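You operate a simulated robot arm through the tools that you are given. There is no shell and no other tool.

You are at the controls of a simulated robot arm. One attempt, no reset.

TASK
Drive the blue cylinder's stopper 10 mm in with the mini press, then switch the press off.
Fine: push the sliding plate right in and leave it in; switch on; set the mini press dial to 10 and leave it there.

It is judged by the outcome, as a careful person would: the job done as asked, and still so three seconds after it is handed in. It fails if anything else is knocked over, pushed out of place, dropped, spilled or broken. Lids that push on must go on centred and level and be pressed home; caps that screw on are set level and turned clockwise until they are tight.

THE ROBOT
A 7-joint arm with a two-finger parallel gripper, fixed in place. Base frame: the origin is on the floor under the middle of its stand, x ahead of it, y to its left, z up; the work surface is at about z = 760. Lengths are in mm, angles in degrees, forces in N, time in s.
With the tool pointing down near the work surface it reaches from about 200 to 680 mm from the base axis. Its first joint turns from -66.0 to 66.0 degrees. Payload 2.4 kg.
The TCP is the grasp point between the finger pads, 30 mm short of the fingertips. In the tool frame z runs along the fingers and y along their closing line. The gripper opens to 94 mm. The fingers are 28 mm wide and 10 mm thick; the gripper's body (50 by 96 mm) begins 55 mm behind the TCP.
Orientation is that of the tool frame in the base frame, as [roll, pitch, yaw] about the fixed x, y, z axes, in that order (R = Rz(yaw) Ry(pitch) Rx(roll)). With the fingers straight down and closing along the base's y, the tool's x points along the base's -x, its y along +y and its z along -z.

THE INTERFACE
- The arm moves only by the tool play_rows. Its argument "motion" is a list of rows, each an object of numbers (a shift or turn left out is 0, a gripper value left out holds the last): "x", "y", "z": the shift along the base's x, y, z in mm; "ax", "ay", "az": the turn, a rotation vector about the base's x, y, z in degrees; "fingers": the opening in per cent of the stroke, from 0 (shut) to 100 (fully open). In form: [{"x": .., "y": .., "z": .., "ax": .., "ay": .., "az": .., "fingers": ..}, ...]. A call has 1 to 20 rows; each row shifts and turns the commanded pose from where the row before left it. Each row takes 0.2 s and may step no farther than 50 mm and 8.6 degrees from the row before; otherwise, or with a gripper value out of range, the whole call is refused. A pose out of reach is approached as far as the arm can. The call stops where the force on the tool passes 40 N (or 10 N more than at its start, if that is more) or the arm is blocked; 0.2 s more then pass. Each finger travels about 153 mm/s and halts on what it meets, pressing with about 30 N; the grip force reading is that of the motor and also rises with nothing between the fingers. The clock runs only during rows and for 0.2 s after the last one: add rows that do not move to give the fingers time. It gives the time, the measured TCP pose, the force on the tool (base axes), the opening and the grip force at its end, in the units of the frame above (readings bear some noise), with the torque about the TCP (base axes, N m) and any sound that the robot's microphone picked up.
- Cameras (640 x 400 px; columns grow to the right, rows downward): "scene" is fixed at [52.3, 486.3, 1443.9]; the picture's right is [-0.57, -0.82, 0.00], its down [-0.48, 0.33, -0.81] and it looks along [0.67, -0.47, -0.58] (base axes); focal length 360 px, centre (320, 200). "wrist" rides on the gripper at [76, 14, -102] in the tool frame; the picture's right is [-0.18, 0.98, 0.00], its down [-0.75, -0.14, -0.64] and it looks along [-0.63, -0.12, 0.77] (tool axes); focal length 243 px, centre (320, 200). There is no depth. A picture from a camera that has moved, and an enlarged one, comes with that camera's place and axes in the base frame and with its lens.
- snapshot(camera): a new picture of that camera. It takes no simulated time.
- enlarge(camera, box): a new picture of the part [left, top, right, bottom] of that camera's present view, enlarged. It takes no simulated time.
- job_done(): hands the job in; it is judged then, once.

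Places have to be worked out from the pictures, the camera data and where the tool is seen. Open the gripper and draw the arm clear of the work before you hand the job in, unless the task says otherwise.

The tools are called after ">>>" as name(argument=value, ...) on one line, values as JSON. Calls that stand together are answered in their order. play_rows: Moves the arm, as the interface text tells. Its arguments: {"type":"object","properties":{"motion":{"type":"array","items":{"type":"object","properties":{"x":{"type":"number"},"y":{"type":"number"},"z":{"type":"number"},"ax":{"type":"number"},"ay":{"type":"number"},"az":{"type":"number"},"fingers":{"type":"number"}}}}},"required":["motion"]} The other tools are called the same way: snapshot (camera) takes a picture; enlarge (camera, box) takes an enlarged picture of a part of a camera's view; job_done () hands the job in.

At the start:

```text
time: 0.0
eef_pos: [320.4, 51.0, 1114.1]
tool_rot: [-180.0, 0.0, 180.0]
contact_force: [0.4, -0.4, -1.0]
wrist_torque: [0.01, 0.0, -0.01]
opening: 93.8
gripper_force: 0.0
```

scene: 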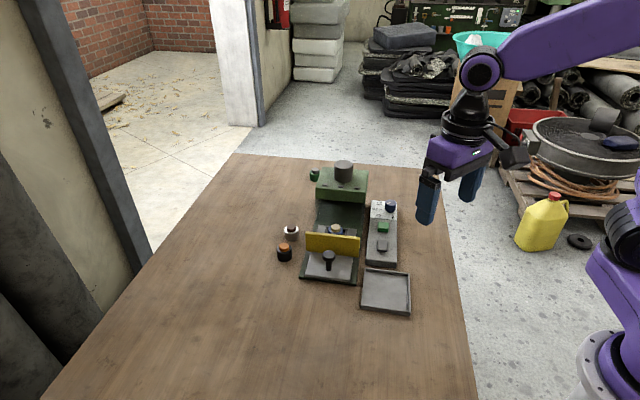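
wrist: 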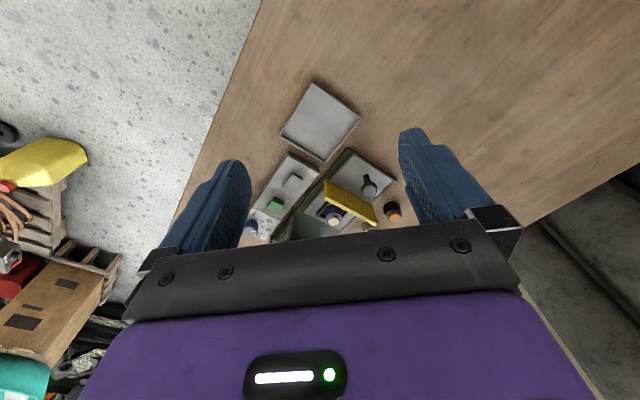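

I'll start with enlarged views of the press and its control box to see what is there.

>>> enlarge(camera="scene", box=[260, 150, 420, 250])

>>> enlarge(camera="scene", box=[260, 210, 420, 320])

>>> enlarge(camera="wrist", box=[230, 130, 420, 250])

```text
4.00 times, centred on (340, 200) of scene
camera zoom: at [52.3, 486.3, 1443.9], right [-0.57, -0.82, 0.0], down [-0.48, 0.33, -0.81], along [0.67, -0.47, -0.58], focal length 1440 px, centre (240, 200)
```

zoom: 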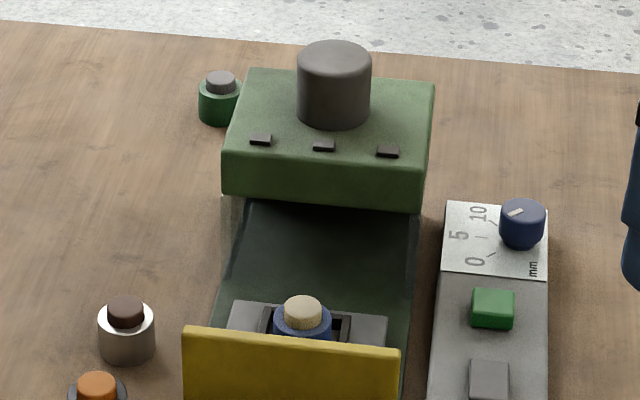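

```text
3.64 times, centred on (340, 265) of scene
camera zoom: at [52.3, 486.3, 1443.9], right [-0.57, -0.82, 0.0], down [-0.48, 0.33, -0.81], along [0.67, -0.47, -0.58], focal length 1309 px, centre (247, -36)
```

zoom: 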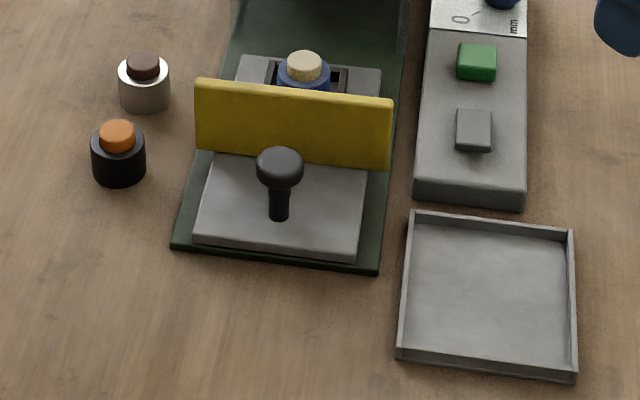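

```text
3.33 times, centred on (325, 190) of wrist
camera zoom: at [243.6, 64.4, 1217.5], right [0.18, 0.98, 0.0], down [0.75, -0.14, 0.64], along [0.63, -0.12, -0.77], focal length 809 px, centre (303, 233)
```

zoom: 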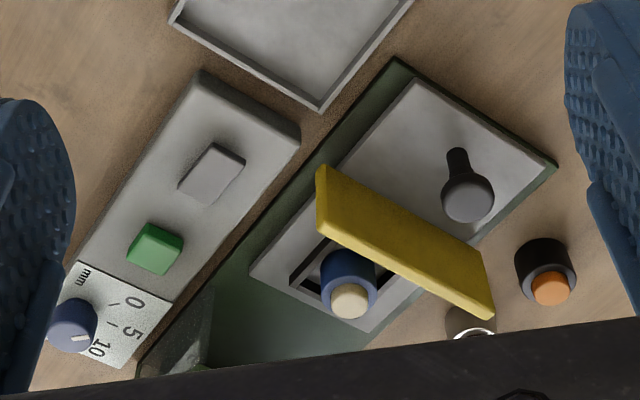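

The press lies along roughly (0.72, -0.69) in the base frame, with the control box on its right carrying a green button, a grey button and a blue dial. I'll move the wrist camera nearer, turned 45°, to view the box and dial.

>>> play_rows(motion=[{"x": 33.7, "y": -20, "z": -19, "az": -7.5}, {"x": 33.7, "y": -20, "z": -19, "az": -7.5}, {"x": 33.7, "y": -20, "z": -19, "az": -7.5}, {"x": 33.7, "y": -20, "z": -19, "az": -7.5}, {"x": 33.7, "y": -20, "z": -19, "az": -7.5}, {"x": 33.7, "y": -20, "z": -19, "az": -7.5}, {}])

>>> snapshot(camera="wrist")

>>> snapshot(camera="scene")

```text
time: 1.6
eef_pos: [521.5, -69.1, 1001.0]
tool_rot: [180.0, -0.1, 135.0]
contact_force: [-0.3, -0.4, -0.3]
wrist_torque: [-0.05, -0.01, 0.0]
opening: 93.9
gripper_force: 0.0
```

```text
taken
camera wrist: at [478.2, -5.4, 1104.6], right [0.83, 0.56, 0.0], down [0.43, -0.63, 0.64], along [0.36, -0.53, -0.77], focal length 243 px, centre (320, 200)
```

wrist: 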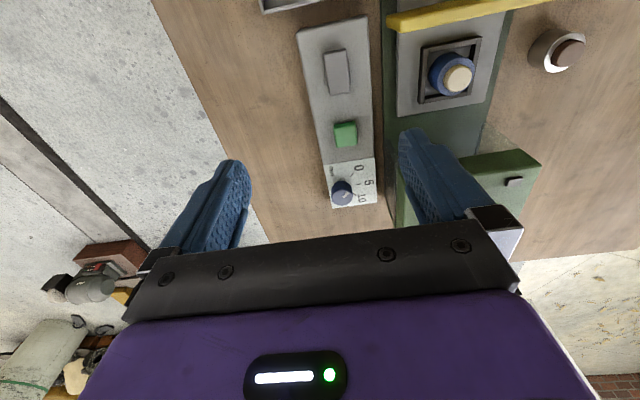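

```text
taken
```

scene: 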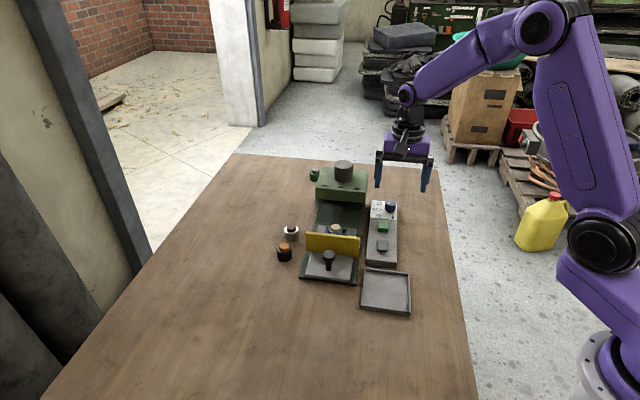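

The view is good; I'll enlarge the dial/buttons region and the cylinder/plate region.

>>> enlarge(camera="wrist", box=[310, 145, 390, 215])

>>> enlarge(camera="wrist", box=[270, 0, 400, 150])

>>> enlarge(camera="scene", box=[360, 190, 410, 225])

>>> enlarge(camera="wrist", box=[380, 0, 600, 200])

```text
5.71 times, centred on (350, 180) of wrist
camera zoom: at [478.2, -5.4, 1104.6], right [0.83, 0.56, 0.0], down [0.43, -0.63, 0.64], along [0.36, -0.53, -0.77], focal length 1386 px, centre (149, 314)
```

zoom: 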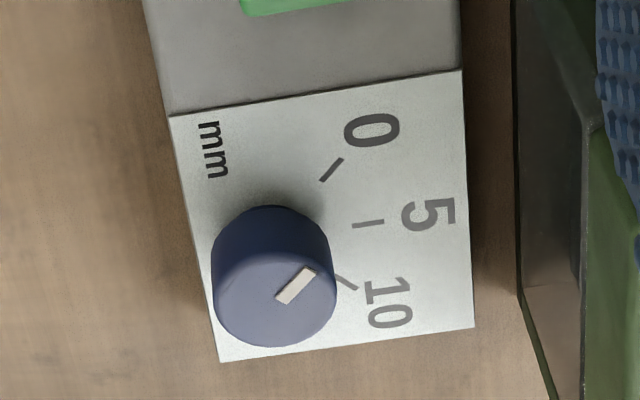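

```text
2.67 times, centred on (335, 75) of wrist
camera zoom: at [478.2, -5.4, 1104.6], right [0.83, 0.56, 0.0], down [0.43, -0.63, 0.64], along [0.36, -0.53, -0.77], focal length 647 px, centre (280, 533)
```

zoom: 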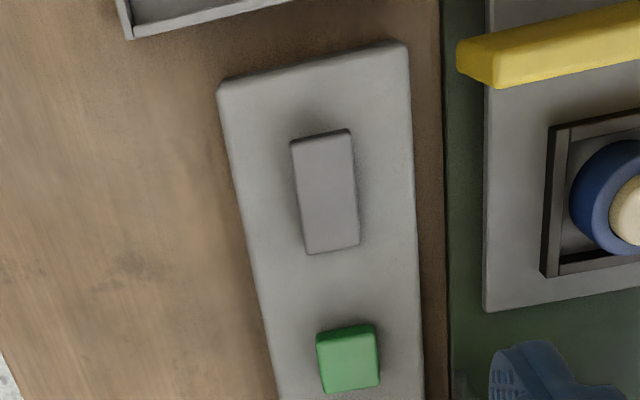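

```text
11.43 times, centred on (385, 208) of scene
camera zoom: at [52.4, 486.3, 1443.9], right [-0.57, -0.82, 0.0], down [-0.48, 0.33, -0.81], along [0.67, -0.47, -0.58], focal length 4115 px, centre (-423, 114)
```

zoom: 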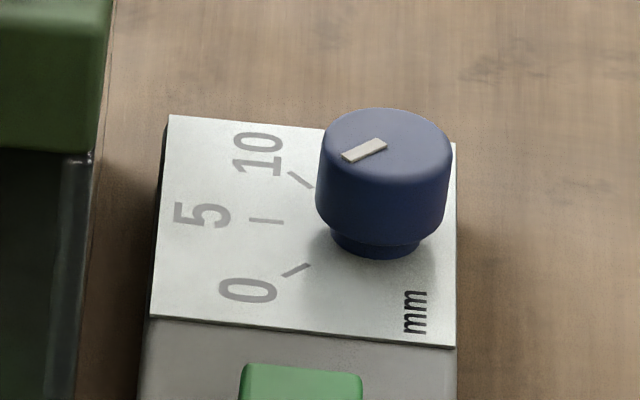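

```text
2.00 times, centred on (490, 100) of wrist
camera zoom: at [478.2, -5.4, 1104.6], right [0.83, 0.56, 0.0], down [0.43, -0.63, 0.64], along [0.36, -0.53, -0.77], focal length 485 px, centre (-20, 400)
```

zoom: 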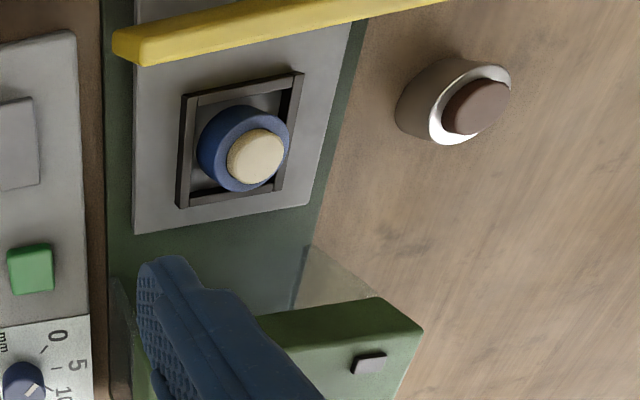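

The dial's pointer is at 0, and 10 is 90° clockwise from it seen from above. I put the dial at about (637, -180), with its plate at z≈792 and its top at about 821. Next I look at the handle, the plate and the head from the front.

>>> play_rows(motion=[{"x": -6, "y": 46, "z": -6}, {"x": -6, "y": 46, "z": -6}, {"x": -6, "y": 46, "z": -6}, {"x": -6, "y": 46, "z": -14}, {"x": -6, "y": 46, "z": -14}, {"x": -6, "y": 46, "z": -14}, {}])

>>> snapshot(camera="wrist")

```text
time: 3.2
eef_pos: [488.9, 207.8, 938.9]
tool_rot: [-180.0, 0.0, 135.0]
contact_force: [-0.1, -0.1, -0.2]
wrist_torque: [-0.01, 0.0, 0.02]
opening: 94.0
gripper_force: 0.0
```

```text
taken
camera wrist: at [446.0, 271.2, 1042.8], right [0.83, 0.56, 0.0], down [0.43, -0.63, 0.64], along [0.36, -0.53, -0.77], focal length 243 px, centre (320, 200)
```

wrist: 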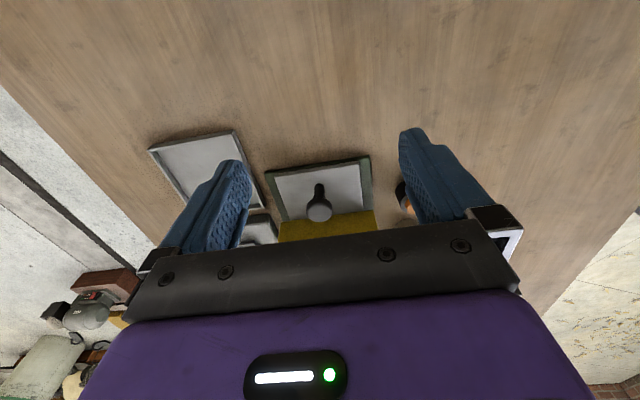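

>>> enlarge(camera="wrist", box=[240, 140, 420, 250])

>>> enlarge(camera="scene", box=[290, 215, 370, 290])

>>> enlarge(camera="scene", box=[295, 150, 375, 225])

```text
3.56 times, centred on (330, 195) of wrist
camera zoom: at [446.0, 271.2, 1042.8], right [0.83, 0.56, 0.0], down [0.43, -0.63, 0.64], along [0.36, -0.53, -0.77], focal length 863 px, centre (284, 218)
```

zoom: 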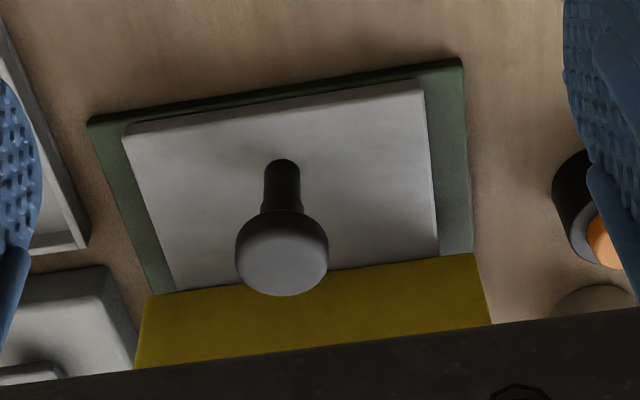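

```text
5.33 times, centred on (330, 252) of scene
camera zoom: at [52.3, 486.4, 1443.9], right [-0.57, -0.82, 0.0], down [-0.48, 0.33, -0.81], along [0.67, -0.47, -0.58], focal length 1920 px, centre (267, -80)
```

zoom: 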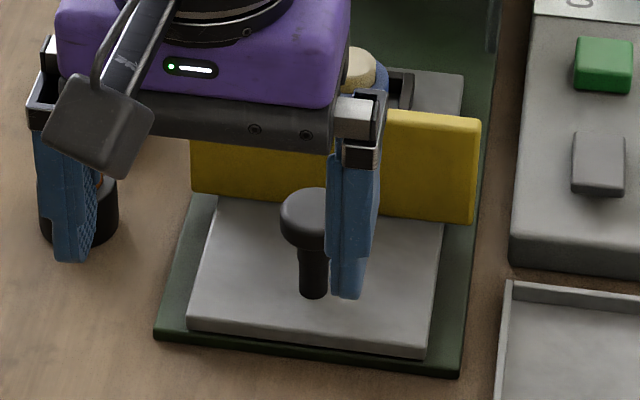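

```text
5.33 times, centred on (335, 188) of scene
camera zoom: at [52.3, 486.4, 1443.9], right [-0.57, -0.82, 0.0], down [-0.48, 0.33, -0.81], along [0.67, -0.47, -0.58], focal length 1920 px, centre (240, 267)
```

zoom: 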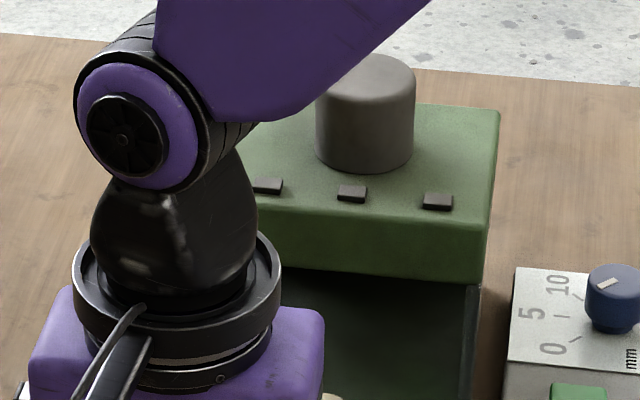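

The handle knob is at about (557, 107), 30 mm across, with its top at z≈831; the slide axis runs at -45°, with about 170 mm of travel to the head. I'll close the fingers and lower them on the near side of the knob, clear of it.

>>> play_rows(motion=[{"x": 19, "y": -34, "fingers": 0}, {"x": 19, "y": -34}, {"z": -25}, {"z": -25}, {"z": -25}, {"z": -25}, {"z": -9}, {}])

>>> enlarge(camera="scene", box=[280, 205, 380, 295])

>>> snapshot(camera="wrist")

```text
time: 5.0
eef_pos: [521.4, 140.1, 830.8]
tool_rot: [180.0, 0.0, 135.0]
contact_force: [0.4, -0.6, 0.0]
wrist_torque: [-0.01, 0.01, -0.02]
opening: 0.0
gripper_force: 30.3
```

```text
4.44 times, centred on (330, 250) of scene
camera zoom: at [52.3, 486.3, 1443.9], right [-0.57, -0.82, 0.0], down [-0.48, 0.33, -0.81], along [0.67, -0.47, -0.58], focal length 1600 px, centre (276, -22)
```

zoom: 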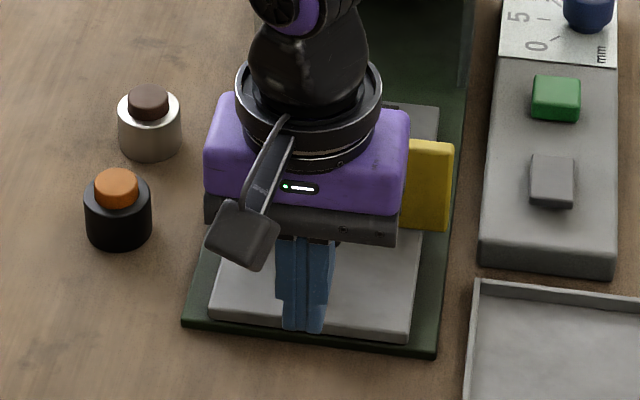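

```text
taken
camera wrist: at [479.2, 202.9, 933.8], right [0.83, 0.56, 0.0], down [0.43, -0.63, 0.64], along [0.36, -0.53, -0.77], focal length 243 px, centre (320, 200)
```

wrist: 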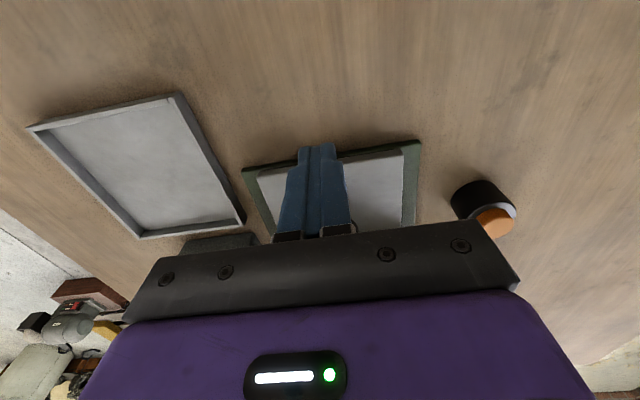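

The closed fingers are in front of the knob at the right height. I'll push along the slide axis in small steps and watch the force.

>>> play_rows(motion=[{"x": 3.5, "y": -3.5}, {"x": 3.5, "y": -3.5}, {"x": 3.5, "y": -3.5}, {"x": 3.5, "y": -3.5}, {"x": 3.5, "y": -3.5}, {"x": 3.5, "y": -3.5}, {"x": 3.5, "y": -3.5}, {"x": 3.5, "y": -3.5}, {"x": 3.5, "y": -3.5}, {"x": 3.5, "y": -3.5}])

>>> enlarge(camera="scene", box=[280, 185, 400, 295])

>>> snapshot(camera="wrist")

```text
time: 7.2
eef_pos: [558.4, 103.3, 831.0]
tool_rot: [180.0, 0.0, 135.0]
contact_force: [-0.2, 0.4, 0.0]
wrist_torque: [0.0, 0.0, 0.0]
opening: 0.0
gripper_force: 30.6
```

```text
3.64 times, centred on (340, 240) of scene
camera zoom: at [52.3, 486.3, 1443.9], right [-0.57, -0.82, 0.0], down [-0.48, 0.33, -0.81], along [0.67, -0.47, -0.58], focal length 1309 px, centre (247, 54)
```

zoom: 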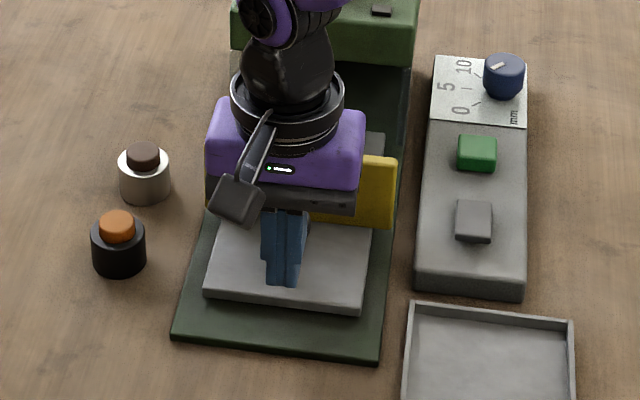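

```text
taken
camera wrist: at [515.1, 167.0, 934.8], right [0.83, 0.56, 0.0], down [0.43, -0.63, 0.64], along [0.36, -0.53, -0.77], focal length 243 px, centre (320, 200)
```

wrist: 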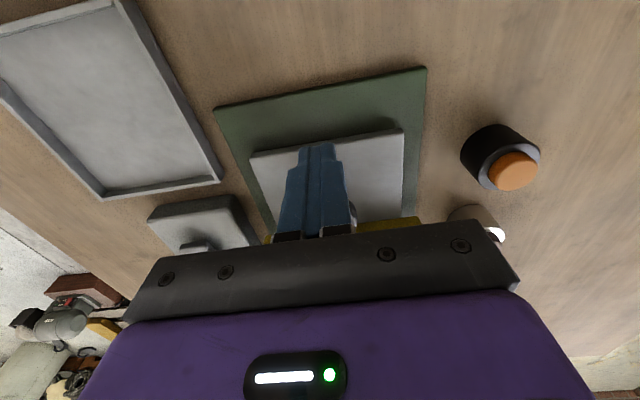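

The plate slides easily with little force and has moved about 35 mm. I'll keep pushing.

>>> play_rows(motion=[{"x": 3.5, "y": -3.5}, {"x": 3.5, "y": -3.5}, {"x": 3.5, "y": -3.5}, {"x": 3.5, "y": -3.5}, {"x": 3.5, "y": -3.5}, {"x": 3.5, "y": -3.5}, {"x": 3.5, "y": -3.5}, {"x": 3.5, "y": -3.5}, {"x": 3.5, "y": -3.5}, {"x": 3.5, "y": -3.5}, {"x": 3.5, "y": -3.5}, {"x": 3.5, "y": -3.5}, {"x": 3.5, "y": -3.5}, {"x": 3.5, "y": -3.5}, {"x": 3.5, "y": -3.5}, {"x": 3.5, "y": -3.5}])

>>> enlarge(camera="scene", box=[280, 155, 400, 285])

>>> snapshot(camera="wrist")

```text
time: 10.6
eef_pos: [615.7, 48.2, 832.2]
tool_rot: [180.0, 0.0, 134.9]
contact_force: [-0.7, -0.5, -0.6]
wrist_torque: [0.02, -0.02, 0.03]
opening: 0.2
gripper_force: 30.1
```

```text
3.08 times, centred on (340, 220) of scene
camera zoom: at [52.3, 486.3, 1443.9], right [-0.57, -0.82, 0.0], down [-0.48, 0.33, -0.81], along [0.67, -0.47, -0.58], focal length 1108 px, centre (258, 138)
```

zoom: 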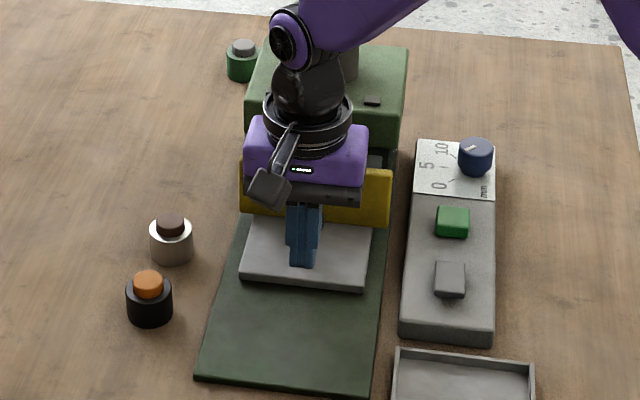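

```text
taken
camera wrist: at [571.1, 110.8, 935.2], right [0.83, 0.56, 0.0], down [0.43, -0.63, 0.64], along [0.36, -0.53, -0.77], focal length 243 px, centre (320, 200)
```

wrist: 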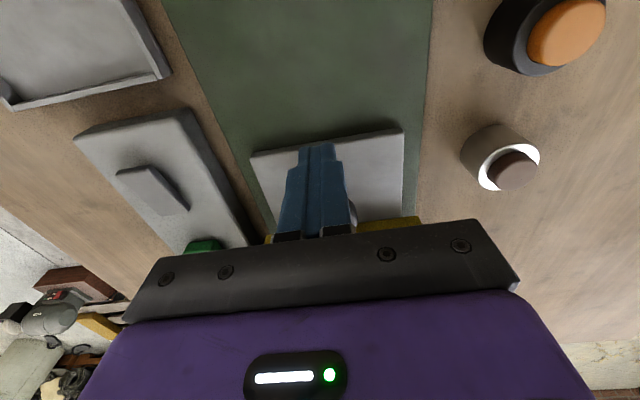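

About 60 mm should remain. I'll continue, slowing down for the end stop.

>>> play_rows(motion=[{"x": 3.5, "y": -3.5}, {"x": 3.5, "y": -3.5}, {"x": 3.5, "y": -3.5}, {"x": 3.5, "y": -3.5}, {"x": 3.5, "y": -3.5}, {"x": 3.5, "y": -3.5}, {"x": 3.5, "y": -3.5}, {"x": 2, "y": -2}, {"x": 2, "y": -2}, {"x": 2, "y": -2}, {"x": 2, "y": -2}])

>>> enlarge(camera="scene", box=[280, 155, 400, 285])

>>> snapshot(camera="wrist")

```text
time: 12.1
eef_pos: [630.6, 34.1, 829.3]
tool_rot: [-179.4, -1.0, 135.5]
contact_force: [-2.4, 2.5, 1.4]
wrist_torque: [-0.02, 0.02, 0.0]
opening: 0.0
gripper_force: 29.4
stopped in row 7: the force on the tool passed its limit at 44 N (the readings are from after the stop); the commanded pose is now the measured one
```

```text
3.08 times, centred on (340, 220) of scene
camera zoom: at [52.3, 486.4, 1443.9], right [-0.57, -0.82, 0.0], down [-0.47, 0.33, -0.81], along [0.67, -0.47, -0.58], focal length 1108 px, centre (258, 138)
```

zoom: 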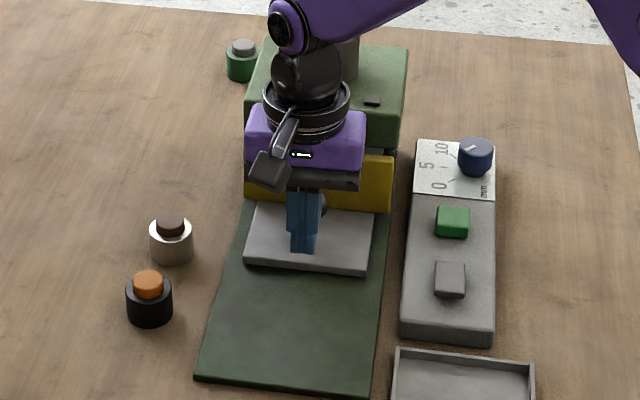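

```text
taken
camera wrist: at [589.4, 96.8, 933.6], right [0.82, 0.57, -0.01], down [0.45, -0.63, 0.63], along [0.35, -0.52, -0.78], focal length 243 px, centre (320, 200)
```

wrist: 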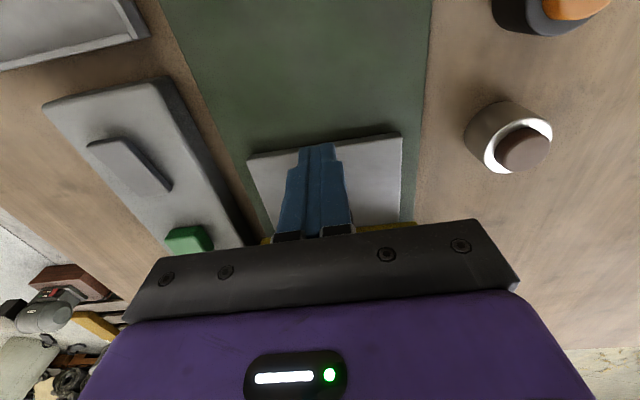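

The push stopped on a force limit after about 135 mm of travel. I'll look closely to see whether the plate is at its end stop or something else was touched.

>>> enlarge(camera="scene", box=[320, 170, 370, 250])

>>> enlarge(camera="wrist", box=[230, 120, 430, 250])

```text
5.00 times, centred on (345, 210) of scene
camera zoom: at [52.3, 486.4, 1443.9], right [-0.57, -0.82, 0.0], down [-0.47, 0.33, -0.81], along [0.67, -0.47, -0.58], focal length 1800 px, centre (195, 150)
```

zoom: 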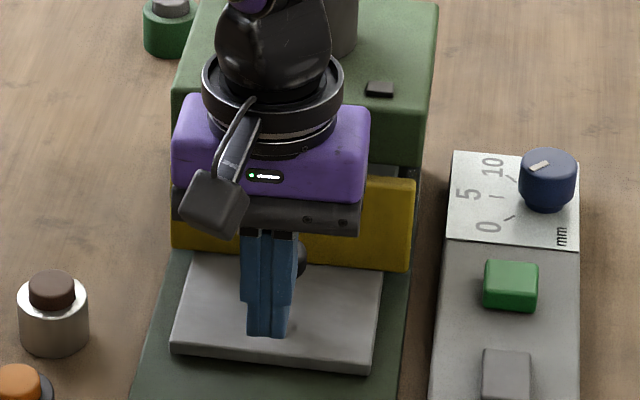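

```text
3.08 times, centred on (330, 185) of wrist
camera zoom: at [589.4, 96.8, 933.6], right [0.82, 0.57, -0.01], down [0.45, -0.63, 0.63], along [0.35, -0.52, -0.78], focal length 746 px, centre (289, 246)
```

zoom: 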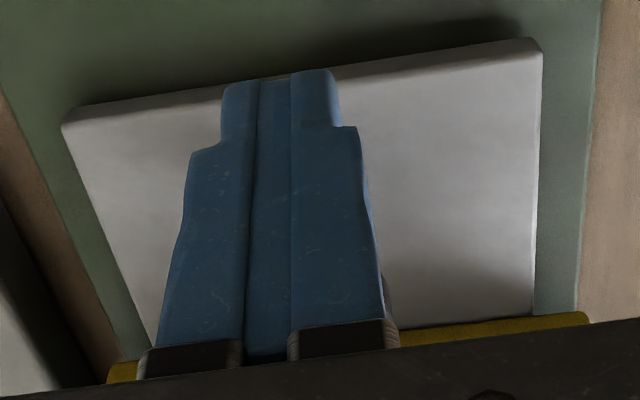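

I'll back off along the axis and lift, to view the plate and head without the gripper in the way.

>>> play_rows(motion=[{"x": -10, "y": 10}, {"x": -20, "y": 20}, {"x": -10, "y": 10, "z": 25}, {"z": 40}, {"z": 40}, {"z": 15, "fingers": 100}, {}, {}])

>>> snapshot(camera="wrist")

>>> snapshot(camera="scene")

```text
time: 13.9
eef_pos: [590.7, 74.8, 948.5]
tool_rot: [-179.4, -0.9, 135.5]
contact_force: [-0.3, -0.7, 0.7]
wrist_torque: [0.06, 0.0, 0.02]
opening: 94.1
gripper_force: 0.1
```

```text
taken
camera wrist: at [549.3, 137.1, 1052.9], right [0.82, 0.57, -0.01], down [0.45, -0.63, 0.63], along [0.35, -0.52, -0.78], focal length 243 px, centre (320, 200)
```

wrist: 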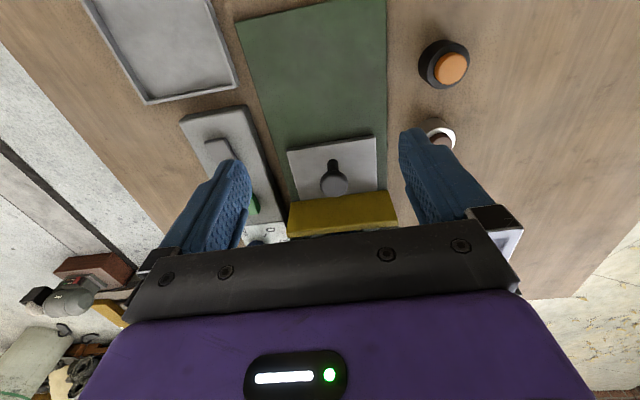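

```text
taken
```

scene: 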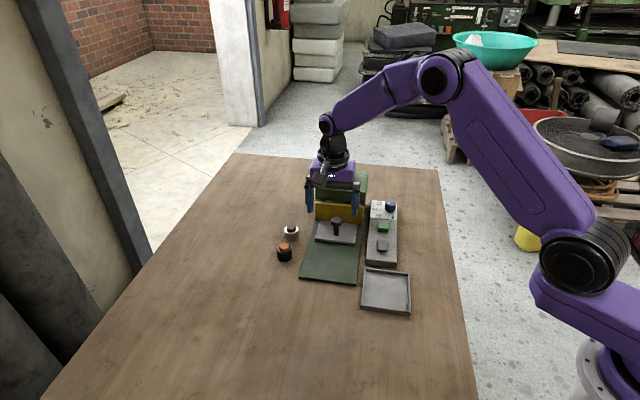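

The plate is well in, but I want a clear look at the gap between shield and head. I'll straighten the small tilt and move aside to view it from the control-box side.

>>> play_rows(motion=[{"x": -18, "y": -34, "z": 12.5, "ax": -0.2, "ay": -1.07, "az": -0.5}, {"x": -18, "y": -34, "z": 12.5}, {"x": -18, "y": -34, "z": 12.5}, {"x": -18, "y": -34, "z": 12.5}, {}])

>>> snapshot(camera="wrist")

>>> enlarge(camera="scene", box=[290, 150, 410, 260])

```text
time: 15.1
eef_pos: [520.7, -62.5, 997.2]
tool_rot: [180.0, 0.0, 135.0]
contact_force: [0.0, 0.9, -0.4]
wrist_torque: [-0.01, -0.02, -0.01]
opening: 94.0
gripper_force: 0.1
```

```text
taken
camera wrist: at [477.1, 0.1, 1101.6], right [0.83, 0.56, 0.0], down [0.43, -0.63, 0.64], along [0.36, -0.53, -0.77], focal length 243 px, centre (320, 200)
```

wrist: 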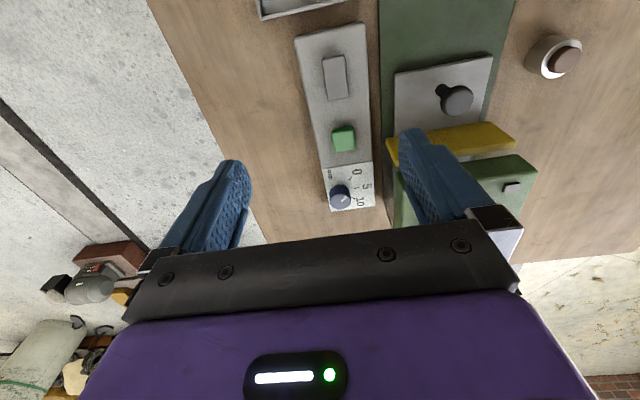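

```text
3.64 times, centred on (350, 205) of scene
camera zoom: at [52.3, 486.3, 1443.9], right [-0.57, -0.82, 0.0], down [-0.48, 0.33, -0.81], along [0.67, -0.47, -0.58], focal length 1309 px, centre (211, 182)
```

zoom: 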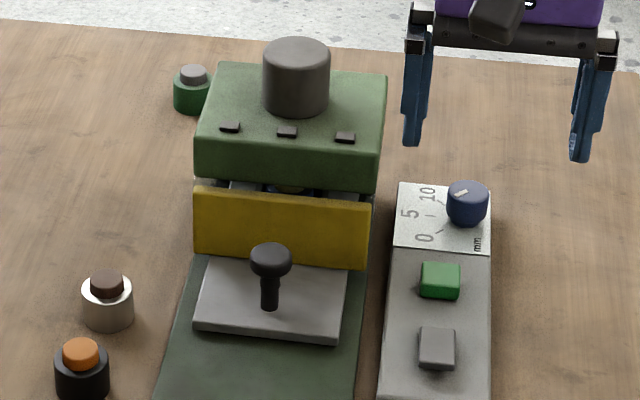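

>>> enlarge(camera="scene", box=[335, 185, 405, 235])

>>> enlarge(camera="scene", box=[335, 180, 375, 212])

>>> enlarge(camera="wrist", box=[370, 60, 550, 220])

>>> enlarge(camera="scene", box=[338, 190, 358, 206])

```text
8.00 times, centred on (370, 210) of scene
camera zoom: at [52.3, 486.3, 1443.9], right [-0.57, -0.82, 0.0], down [-0.48, 0.33, -0.81], along [0.67, -0.47, -0.58], focal length 2880 px, centre (-80, 120)
```

zoom: 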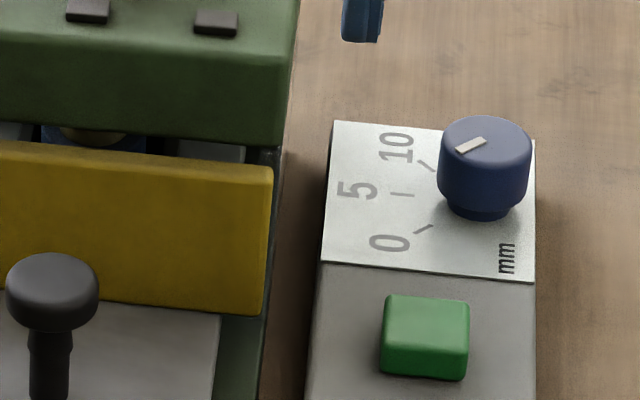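

```text
12.50 times, centred on (355, 196) of scene
camera zoom: at [52.3, 486.3, 1443.9], right [-0.57, -0.82, 0.0], down [-0.48, 0.33, -0.81], along [0.67, -0.47, -0.58], focal length 4501 px, centre (-118, 250)
```

zoom: 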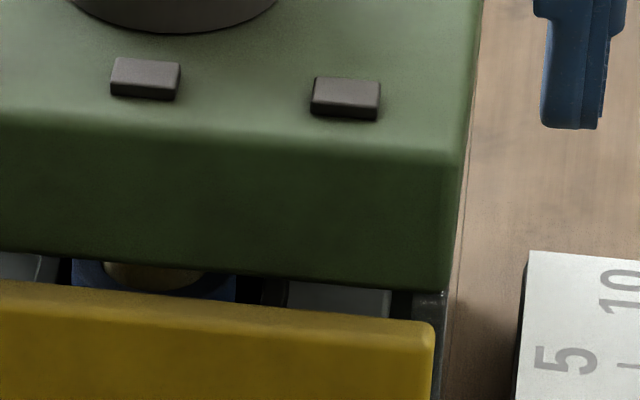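

```text
2.50 times, centred on (460, 140) of wrist
camera zoom: at [477.1, 0.1, 1101.6], right [0.83, 0.56, 0.0], down [0.43, -0.63, 0.64], along [0.36, -0.53, -0.77], focal length 606 px, centre (-30, 350)
```

zoom: 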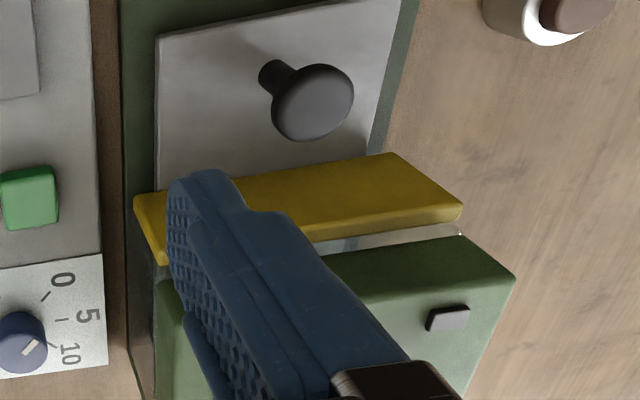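

```text
16.00 times, centred on (348, 198) of scene
camera zoom: at [52.3, 486.3, 1443.9], right [-0.57, -0.82, 0.0], down [-0.48, 0.33, -0.81], along [0.67, -0.47, -0.58], focal length 5761 px, centre (-128, 232)
```

zoom: 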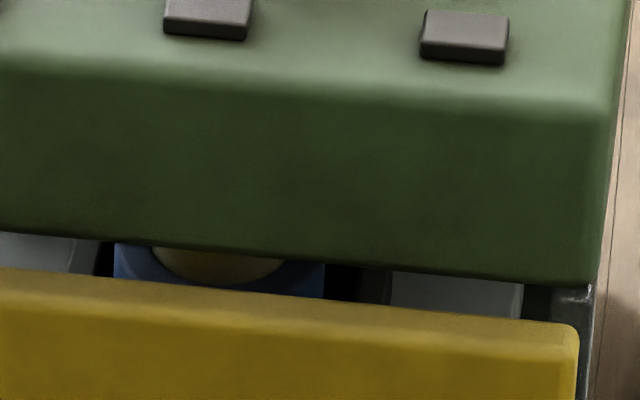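

Triangulating from both cameras, the shield's rear face (s≈515–519) now sits at the front edge of the head and its side panels (s≈519). To be sure the plate is hard against its stop, I'll push again slowly with closed fingers.

>>> play_rows(motion=[{"x": 23.5, "y": 28.1, "fingers": 0}, {"x": 23.5, "y": 28.1}, {"x": 23.5, "y": 28.1}, {"x": 23.5, "y": 28.1}, {"z": -42}, {"z": -42}, {"z": -42}, {"z": -42}, {}])

>>> snapshot(camera="wrist")

```text
time: 17.1
eef_pos: [613.6, 49.3, 829.9]
tool_rot: [180.0, -0.1, 135.0]
contact_force: [-1.2, -0.2, -0.1]
wrist_torque: [-0.02, 0.02, -0.04]
opening: 0.0
gripper_force: 30.3
```

```text
taken
camera wrist: at [570.9, 113.2, 933.3], right [0.83, 0.56, 0.0], down [0.43, -0.63, 0.64], along [0.36, -0.53, -0.77], focal length 243 px, centre (320, 200)
```

wrist: 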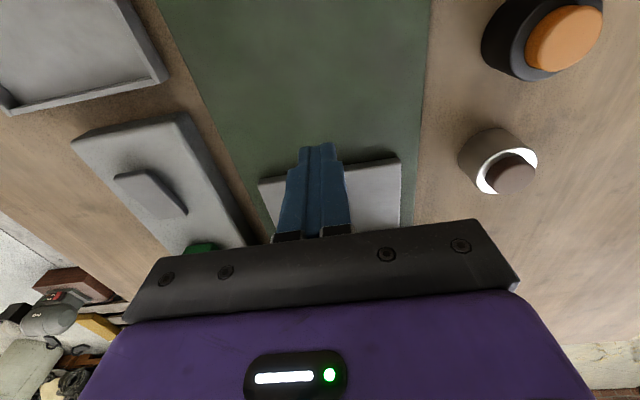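

>>> play_rows(motion=[{"x": 2.1, "y": -2.1}, {"x": 2.1, "y": -2.1}, {"x": 2.1, "y": -2.1}, {"x": 2.1, "y": -2.1}, {"x": 2.1, "y": -2.1}, {"x": 0.7, "y": -0.7}, {"x": 0.7, "y": -0.7}, {"x": 0.7, "y": -0.7}, {"x": 0.7, "y": -0.7}, {"x": 0.7, "y": -0.7}, {"x": 0.7, "y": -0.7}, {"x": 0.7, "y": -0.7}, {"x": 0.7, "y": -0.7}, {"x": 0.7, "y": -0.7}, {"x": 0.7, "y": -0.7}])

>>> snapshot(camera="wrist")

```text
time: 20.3
eef_pos: [630.4, 32.6, 831.9]
tool_rot: [-179.9, -0.2, 135.2]
contact_force: [-7.1, 5.1, 2.3]
wrist_torque: [0.02, 0.06, -0.03]
opening: 0.0
gripper_force: 30.5
```

```text
taken
camera wrist: at [586.8, 96.2, 934.9], right [0.82, 0.57, 0.0], down [0.44, -0.63, 0.64], along [0.36, -0.53, -0.77], focal length 243 px, centre (320, 200)
```

wrist: 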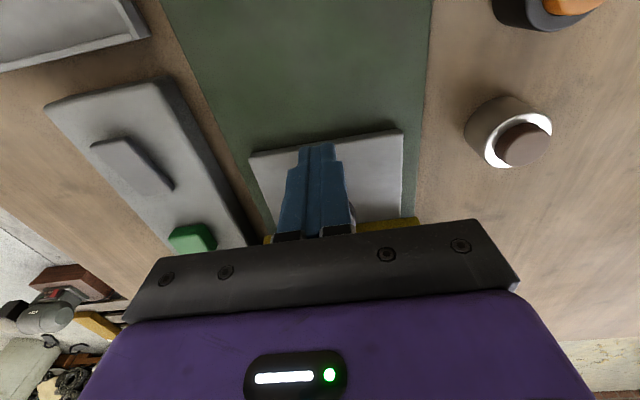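

There is contact again at about the same place, around 9 N and building. I'll push a few more 1 mm steps to check that the stop is hard.

>>> play_rows(motion=[{"x": 0.7, "y": -0.7}, {"x": 0.7, "y": -0.7}, {"x": 0.7, "y": -0.7}, {"x": 0.7, "y": -0.7}, {"x": 0.7, "y": -0.7}, {"x": 0.7, "y": -0.7}, {"x": 0.7, "y": -0.7}, {"x": 0.7, "y": -0.7}])

>>> snapshot(camera="wrist")

```text
time: 21.6
eef_pos: [630.2, 33.7, 830.1]
tool_rot: [-179.5, -0.7, 135.1]
contact_force: [-3.6, 2.7, 0.7]
wrist_torque: [0.02, 0.04, 0.04]
opening: 0.1
gripper_force: 29.8
stopped in row 6: the force on the tool passed its limit at 41 N (the readings are from after the stop); the commanded pose is now the measured one
```

```text
taken
camera wrist: at [588.6, 96.7, 934.2], right [0.82, 0.57, -0.01], down [0.45, -0.63, 0.63], along [0.35, -0.53, -0.77], focal length 243 px, centre (320, 200)
```

wrist: 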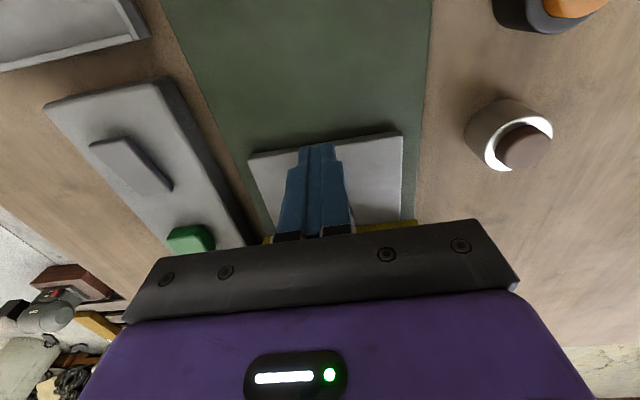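

The arm only flexes at 41 N without the plate moving further, so the plate is right in. Now I'll back off, straighten the tool and take a close look at the two switches.

>>> play_rows(motion=[{"x": -10, "y": 10}, {"x": -20, "y": 20, "ax": -0.14, "ay": -0.85, "az": -0.1}, {"z": 50}, {"z": 50}, {"x": -28, "y": -26.3, "fingers": 100}, {"x": -28, "y": -26.3}, {"x": -28, "y": -26.3}, {"z": -25}, {"z": -25}, {}])

>>> enlarge(camera="wrist", box=[240, 60, 420, 220])

>>> enlarge(camera="scene", box=[360, 215, 405, 260])

>>> enlarge(camera="scene", box=[310, 155, 375, 230])

```text
time: 23.8
eef_pos: [514.9, -15.7, 878.9]
tool_rot: [-180.0, 0.0, 135.1]
contact_force: [-0.3, 0.0, 0.0]
wrist_torque: [-0.01, 0.01, -0.01]
opening: 94.2
gripper_force: 0.0
```

```text
2.50 times, centred on (330, 140) of wrist
camera zoom: at [471.8, 47.0, 983.1], right [0.82, 0.57, 0.0], down [0.43, -0.63, 0.64], along [0.37, -0.53, -0.77], focal length 606 px, centre (295, 350)
```

zoom: 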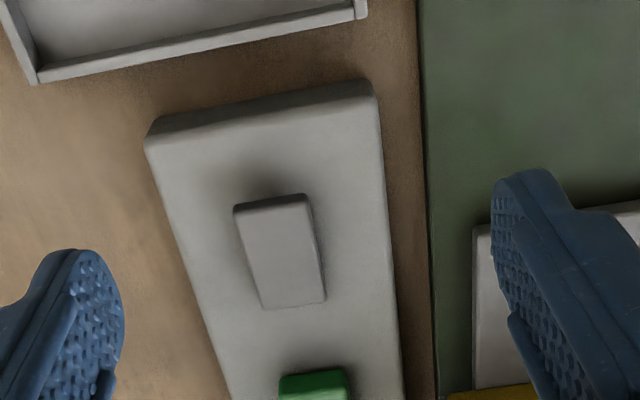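

```text
8.89 times, centred on (382, 238) of scene
camera zoom: at [52.3, 486.3, 1443.9], right [-0.57, -0.82, 0.0], down [-0.48, 0.33, -0.81], along [0.67, -0.47, -0.58], focal length 3201 px, centre (-236, -133)
```

zoom: 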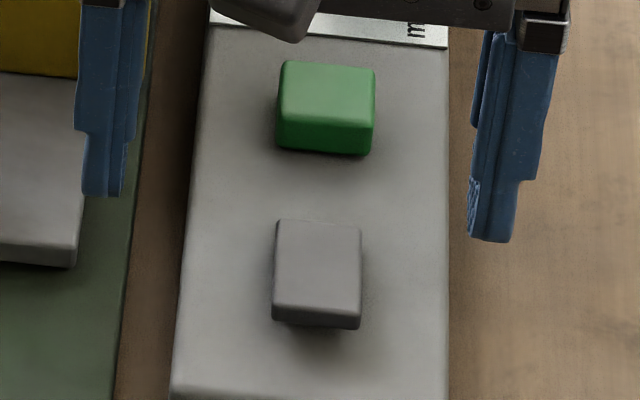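

```text
5.33 times, centred on (342, 192) of scene
camera zoom: at [52.3, 486.3, 1443.9], right [-0.57, -0.82, 0.0], down [-0.48, 0.33, -0.81], along [0.67, -0.47, -0.58], focal length 1920 px, centre (200, 240)
```

zoom: 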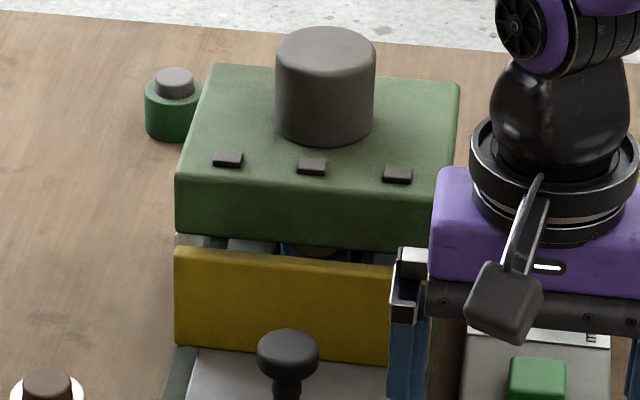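

The grey one is a low 40×25 mm piece (top z≈798) and the green one a taller 28 mm square button (top z≈802). Nothing is lit. I take green to be "on", so I'll hover the closed fingers over it first.

>>> play_rows(motion=[{"fingers": 0}, {}, {"x": 23.7, "y": -28.8}, {"x": 23.7, "y": -28.8}, {"x": 23.7, "y": -28.8}, {"z": -15}, {"z": -14}, {}])

>>> enlarge(camera="wrist", box=[230, 90, 410, 250])

>>> enlarge(camera="scene", box=[345, 185, 415, 260])

```text
time: 25.6
eef_pos: [589.4, -102.2, 851.2]
tool_rot: [-179.9, 0.1, 135.2]
contact_force: [0.4, 0.9, 0.0]
wrist_torque: [-0.01, 0.03, 0.01]
opening: 0.0
gripper_force: 30.1
```

```text
2.50 times, centred on (320, 170) of wrist
camera zoom: at [545.4, -39.0, 954.5], right [0.82, 0.57, 0.0], down [0.43, -0.63, 0.64], along [0.37, -0.53, -0.77], focal length 606 px, centre (320, 275)
```

zoom: 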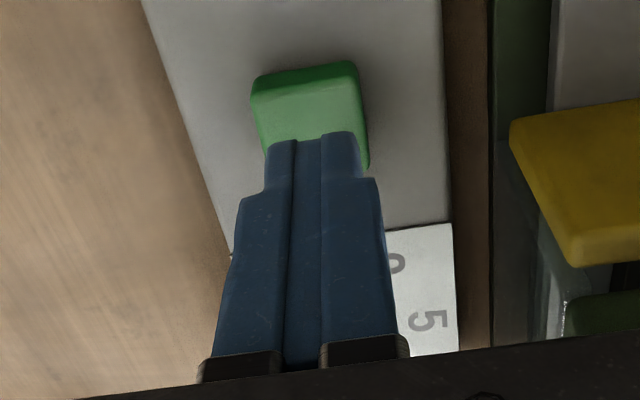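

```text
5.33 times, centred on (380, 222) of scene
camera zoom: at [52.3, 486.3, 1443.9], right [-0.57, -0.82, 0.0], down [-0.48, 0.33, -0.81], along [0.67, -0.47, -0.58], focal length 1920 px, centre (0, 80)
```

zoom: 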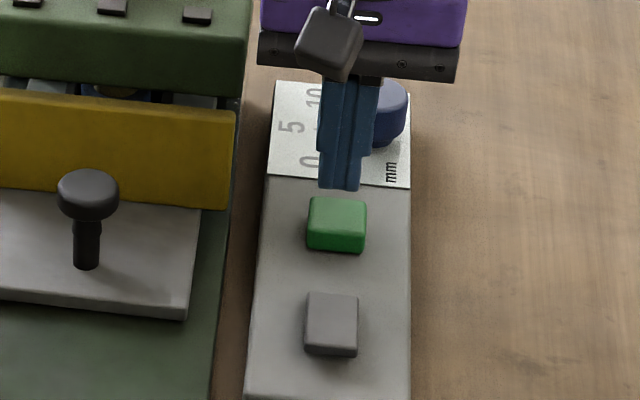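

The tip is about 20 mm above the green button and centred within about 3 mm. I'll press down gently in small steps.

>>> play_rows(motion=[{"z": -8, "x": -1.5, "y": -1}, {"z": -7}, {"z": -1.5}, {"z": -1.5}, {"z": -1.5}, {"z": -1.5}, {"z": -1}, {"z": -1}, {"z": -1}])

>>> enlarge(camera="scene", box=[345, 185, 415, 260])

```text
time: 27.6
eef_pos: [587.6, -102.8, 827.4]
tool_rot: [-179.9, 0.1, 135.0]
contact_force: [-1.0, -0.5, 0.6]
wrist_torque: [0.01, 0.02, 0.06]
opening: 0.0
gripper_force: 30.7
```

```text
5.33 times, centred on (380, 222) of scene
camera zoom: at [52.3, 486.3, 1443.9], right [-0.57, -0.82, 0.0], down [-0.48, 0.33, -0.81], along [0.67, -0.47, -0.58], focal length 1920 px, centre (0, 80)
```

zoom: 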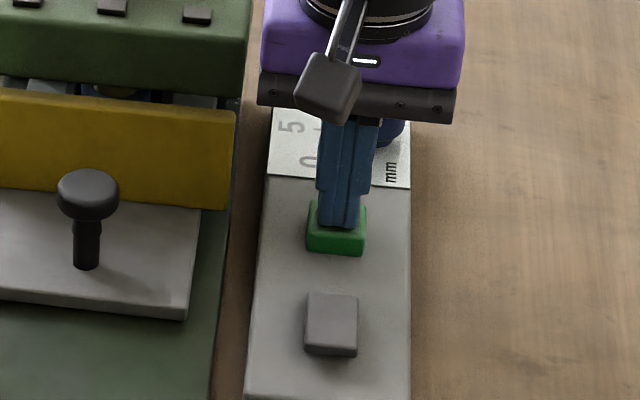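

The readings show no clear contact force yet, so I continue downward in 1 mm steps.

>>> play_rows(motion=[{"z": -1}, {"z": -1}, {"z": -1}, {"z": -1}])

>>> enlarge(camera="scene", box=[345, 185, 415, 260])

>>> enlarge(camera="wrist", box=[230, 90, 410, 250])

```text
time: 28.6
eef_pos: [587.7, -102.6, 823.8]
tool_rot: [179.9, 0.1, 135.0]
contact_force: [-1.3, 1.1, 3.1]
wrist_torque: [0.04, 0.08, -0.01]
opening: 0.1
gripper_force: 30.1
heard: click
```

```text
5.33 times, centred on (380, 222) of scene
camera zoom: at [52.2, 486.3, 1443.9], right [-0.57, -0.82, 0.0], down [-0.47, 0.33, -0.81], along [0.67, -0.47, -0.58], focal length 1920 px, centre (0, 80)
```

zoom: 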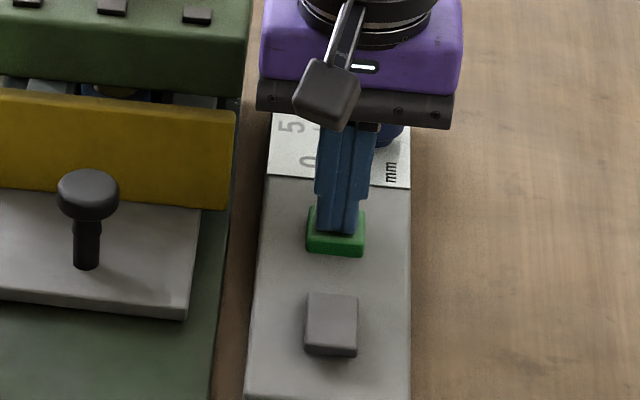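

```text
2.50 times, centred on (320, 170) of wrist
camera zoom: at [543.8, -39.6, 927.2], right [0.82, 0.57, 0.0], down [0.43, -0.63, 0.64], along [0.37, -0.53, -0.77], focal length 606 px, centre (320, 275)
```

zoom: 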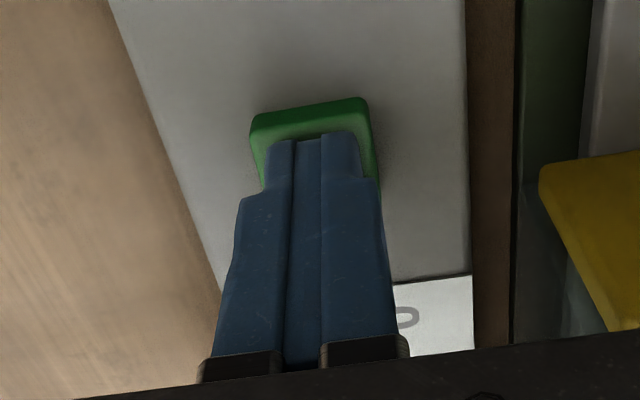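

A click was heard at about 3 N, so the button went in. I'll lift straight up and see what changed.

>>> play_rows(motion=[{"z": 10}, {"z": 30}, {"z": 30}, {}])

>>> enlarge(camera="scene", box=[345, 185, 415, 260])

>>> enlarge(camera="scene", box=[310, 150, 370, 215])

>>> enlarge(camera="wrist", box=[230, 60, 410, 220])

```text
time: 29.6
eef_pos: [587.7, -103.1, 893.5]
tool_rot: [-179.9, 0.0, 135.2]
contact_force: [-0.1, 0.9, -0.1]
wrist_torque: [0.02, -0.01, -0.02]
opening: 0.1
gripper_force: 29.9
```

```text
5.33 times, centred on (380, 222) of scene
camera zoom: at [52.3, 486.3, 1443.9], right [-0.57, -0.82, 0.0], down [-0.48, 0.33, -0.81], along [0.67, -0.47, -0.58], focal length 1920 px, centre (0, 80)
```

zoom: 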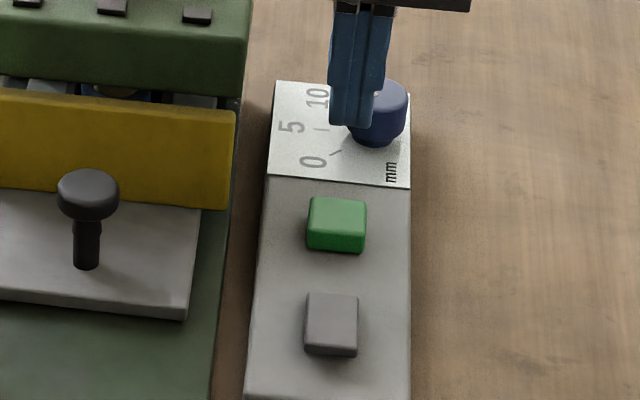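

```text
6.15 times, centred on (340, 182) of scene
camera zoom: at [52.3, 486.3, 1443.9], right [-0.57, -0.82, 0.0], down [-0.48, 0.33, -0.81], along [0.67, -0.47, -0.58], focal length 2216 px, centre (197, 308)
```

zoom: 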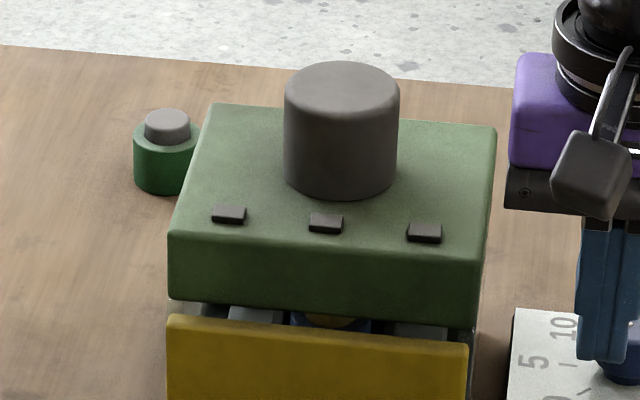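

```text
2.50 times, centred on (320, 140) of wrist
camera zoom: at [543.7, -39.2, 996.2], right [0.82, 0.57, 0.0], down [0.43, -0.63, 0.64], along [0.36, -0.53, -0.77], focal length 606 px, centre (320, 350)
```

zoom: 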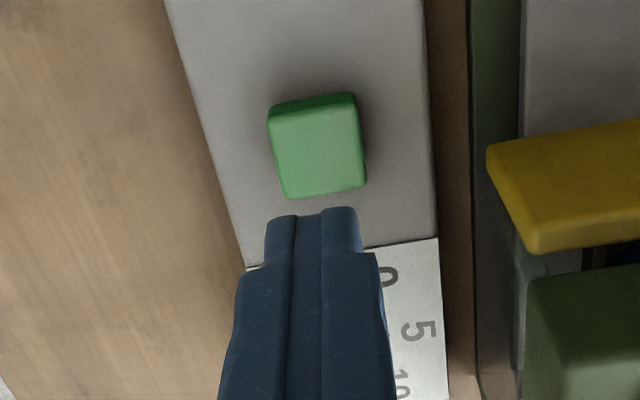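

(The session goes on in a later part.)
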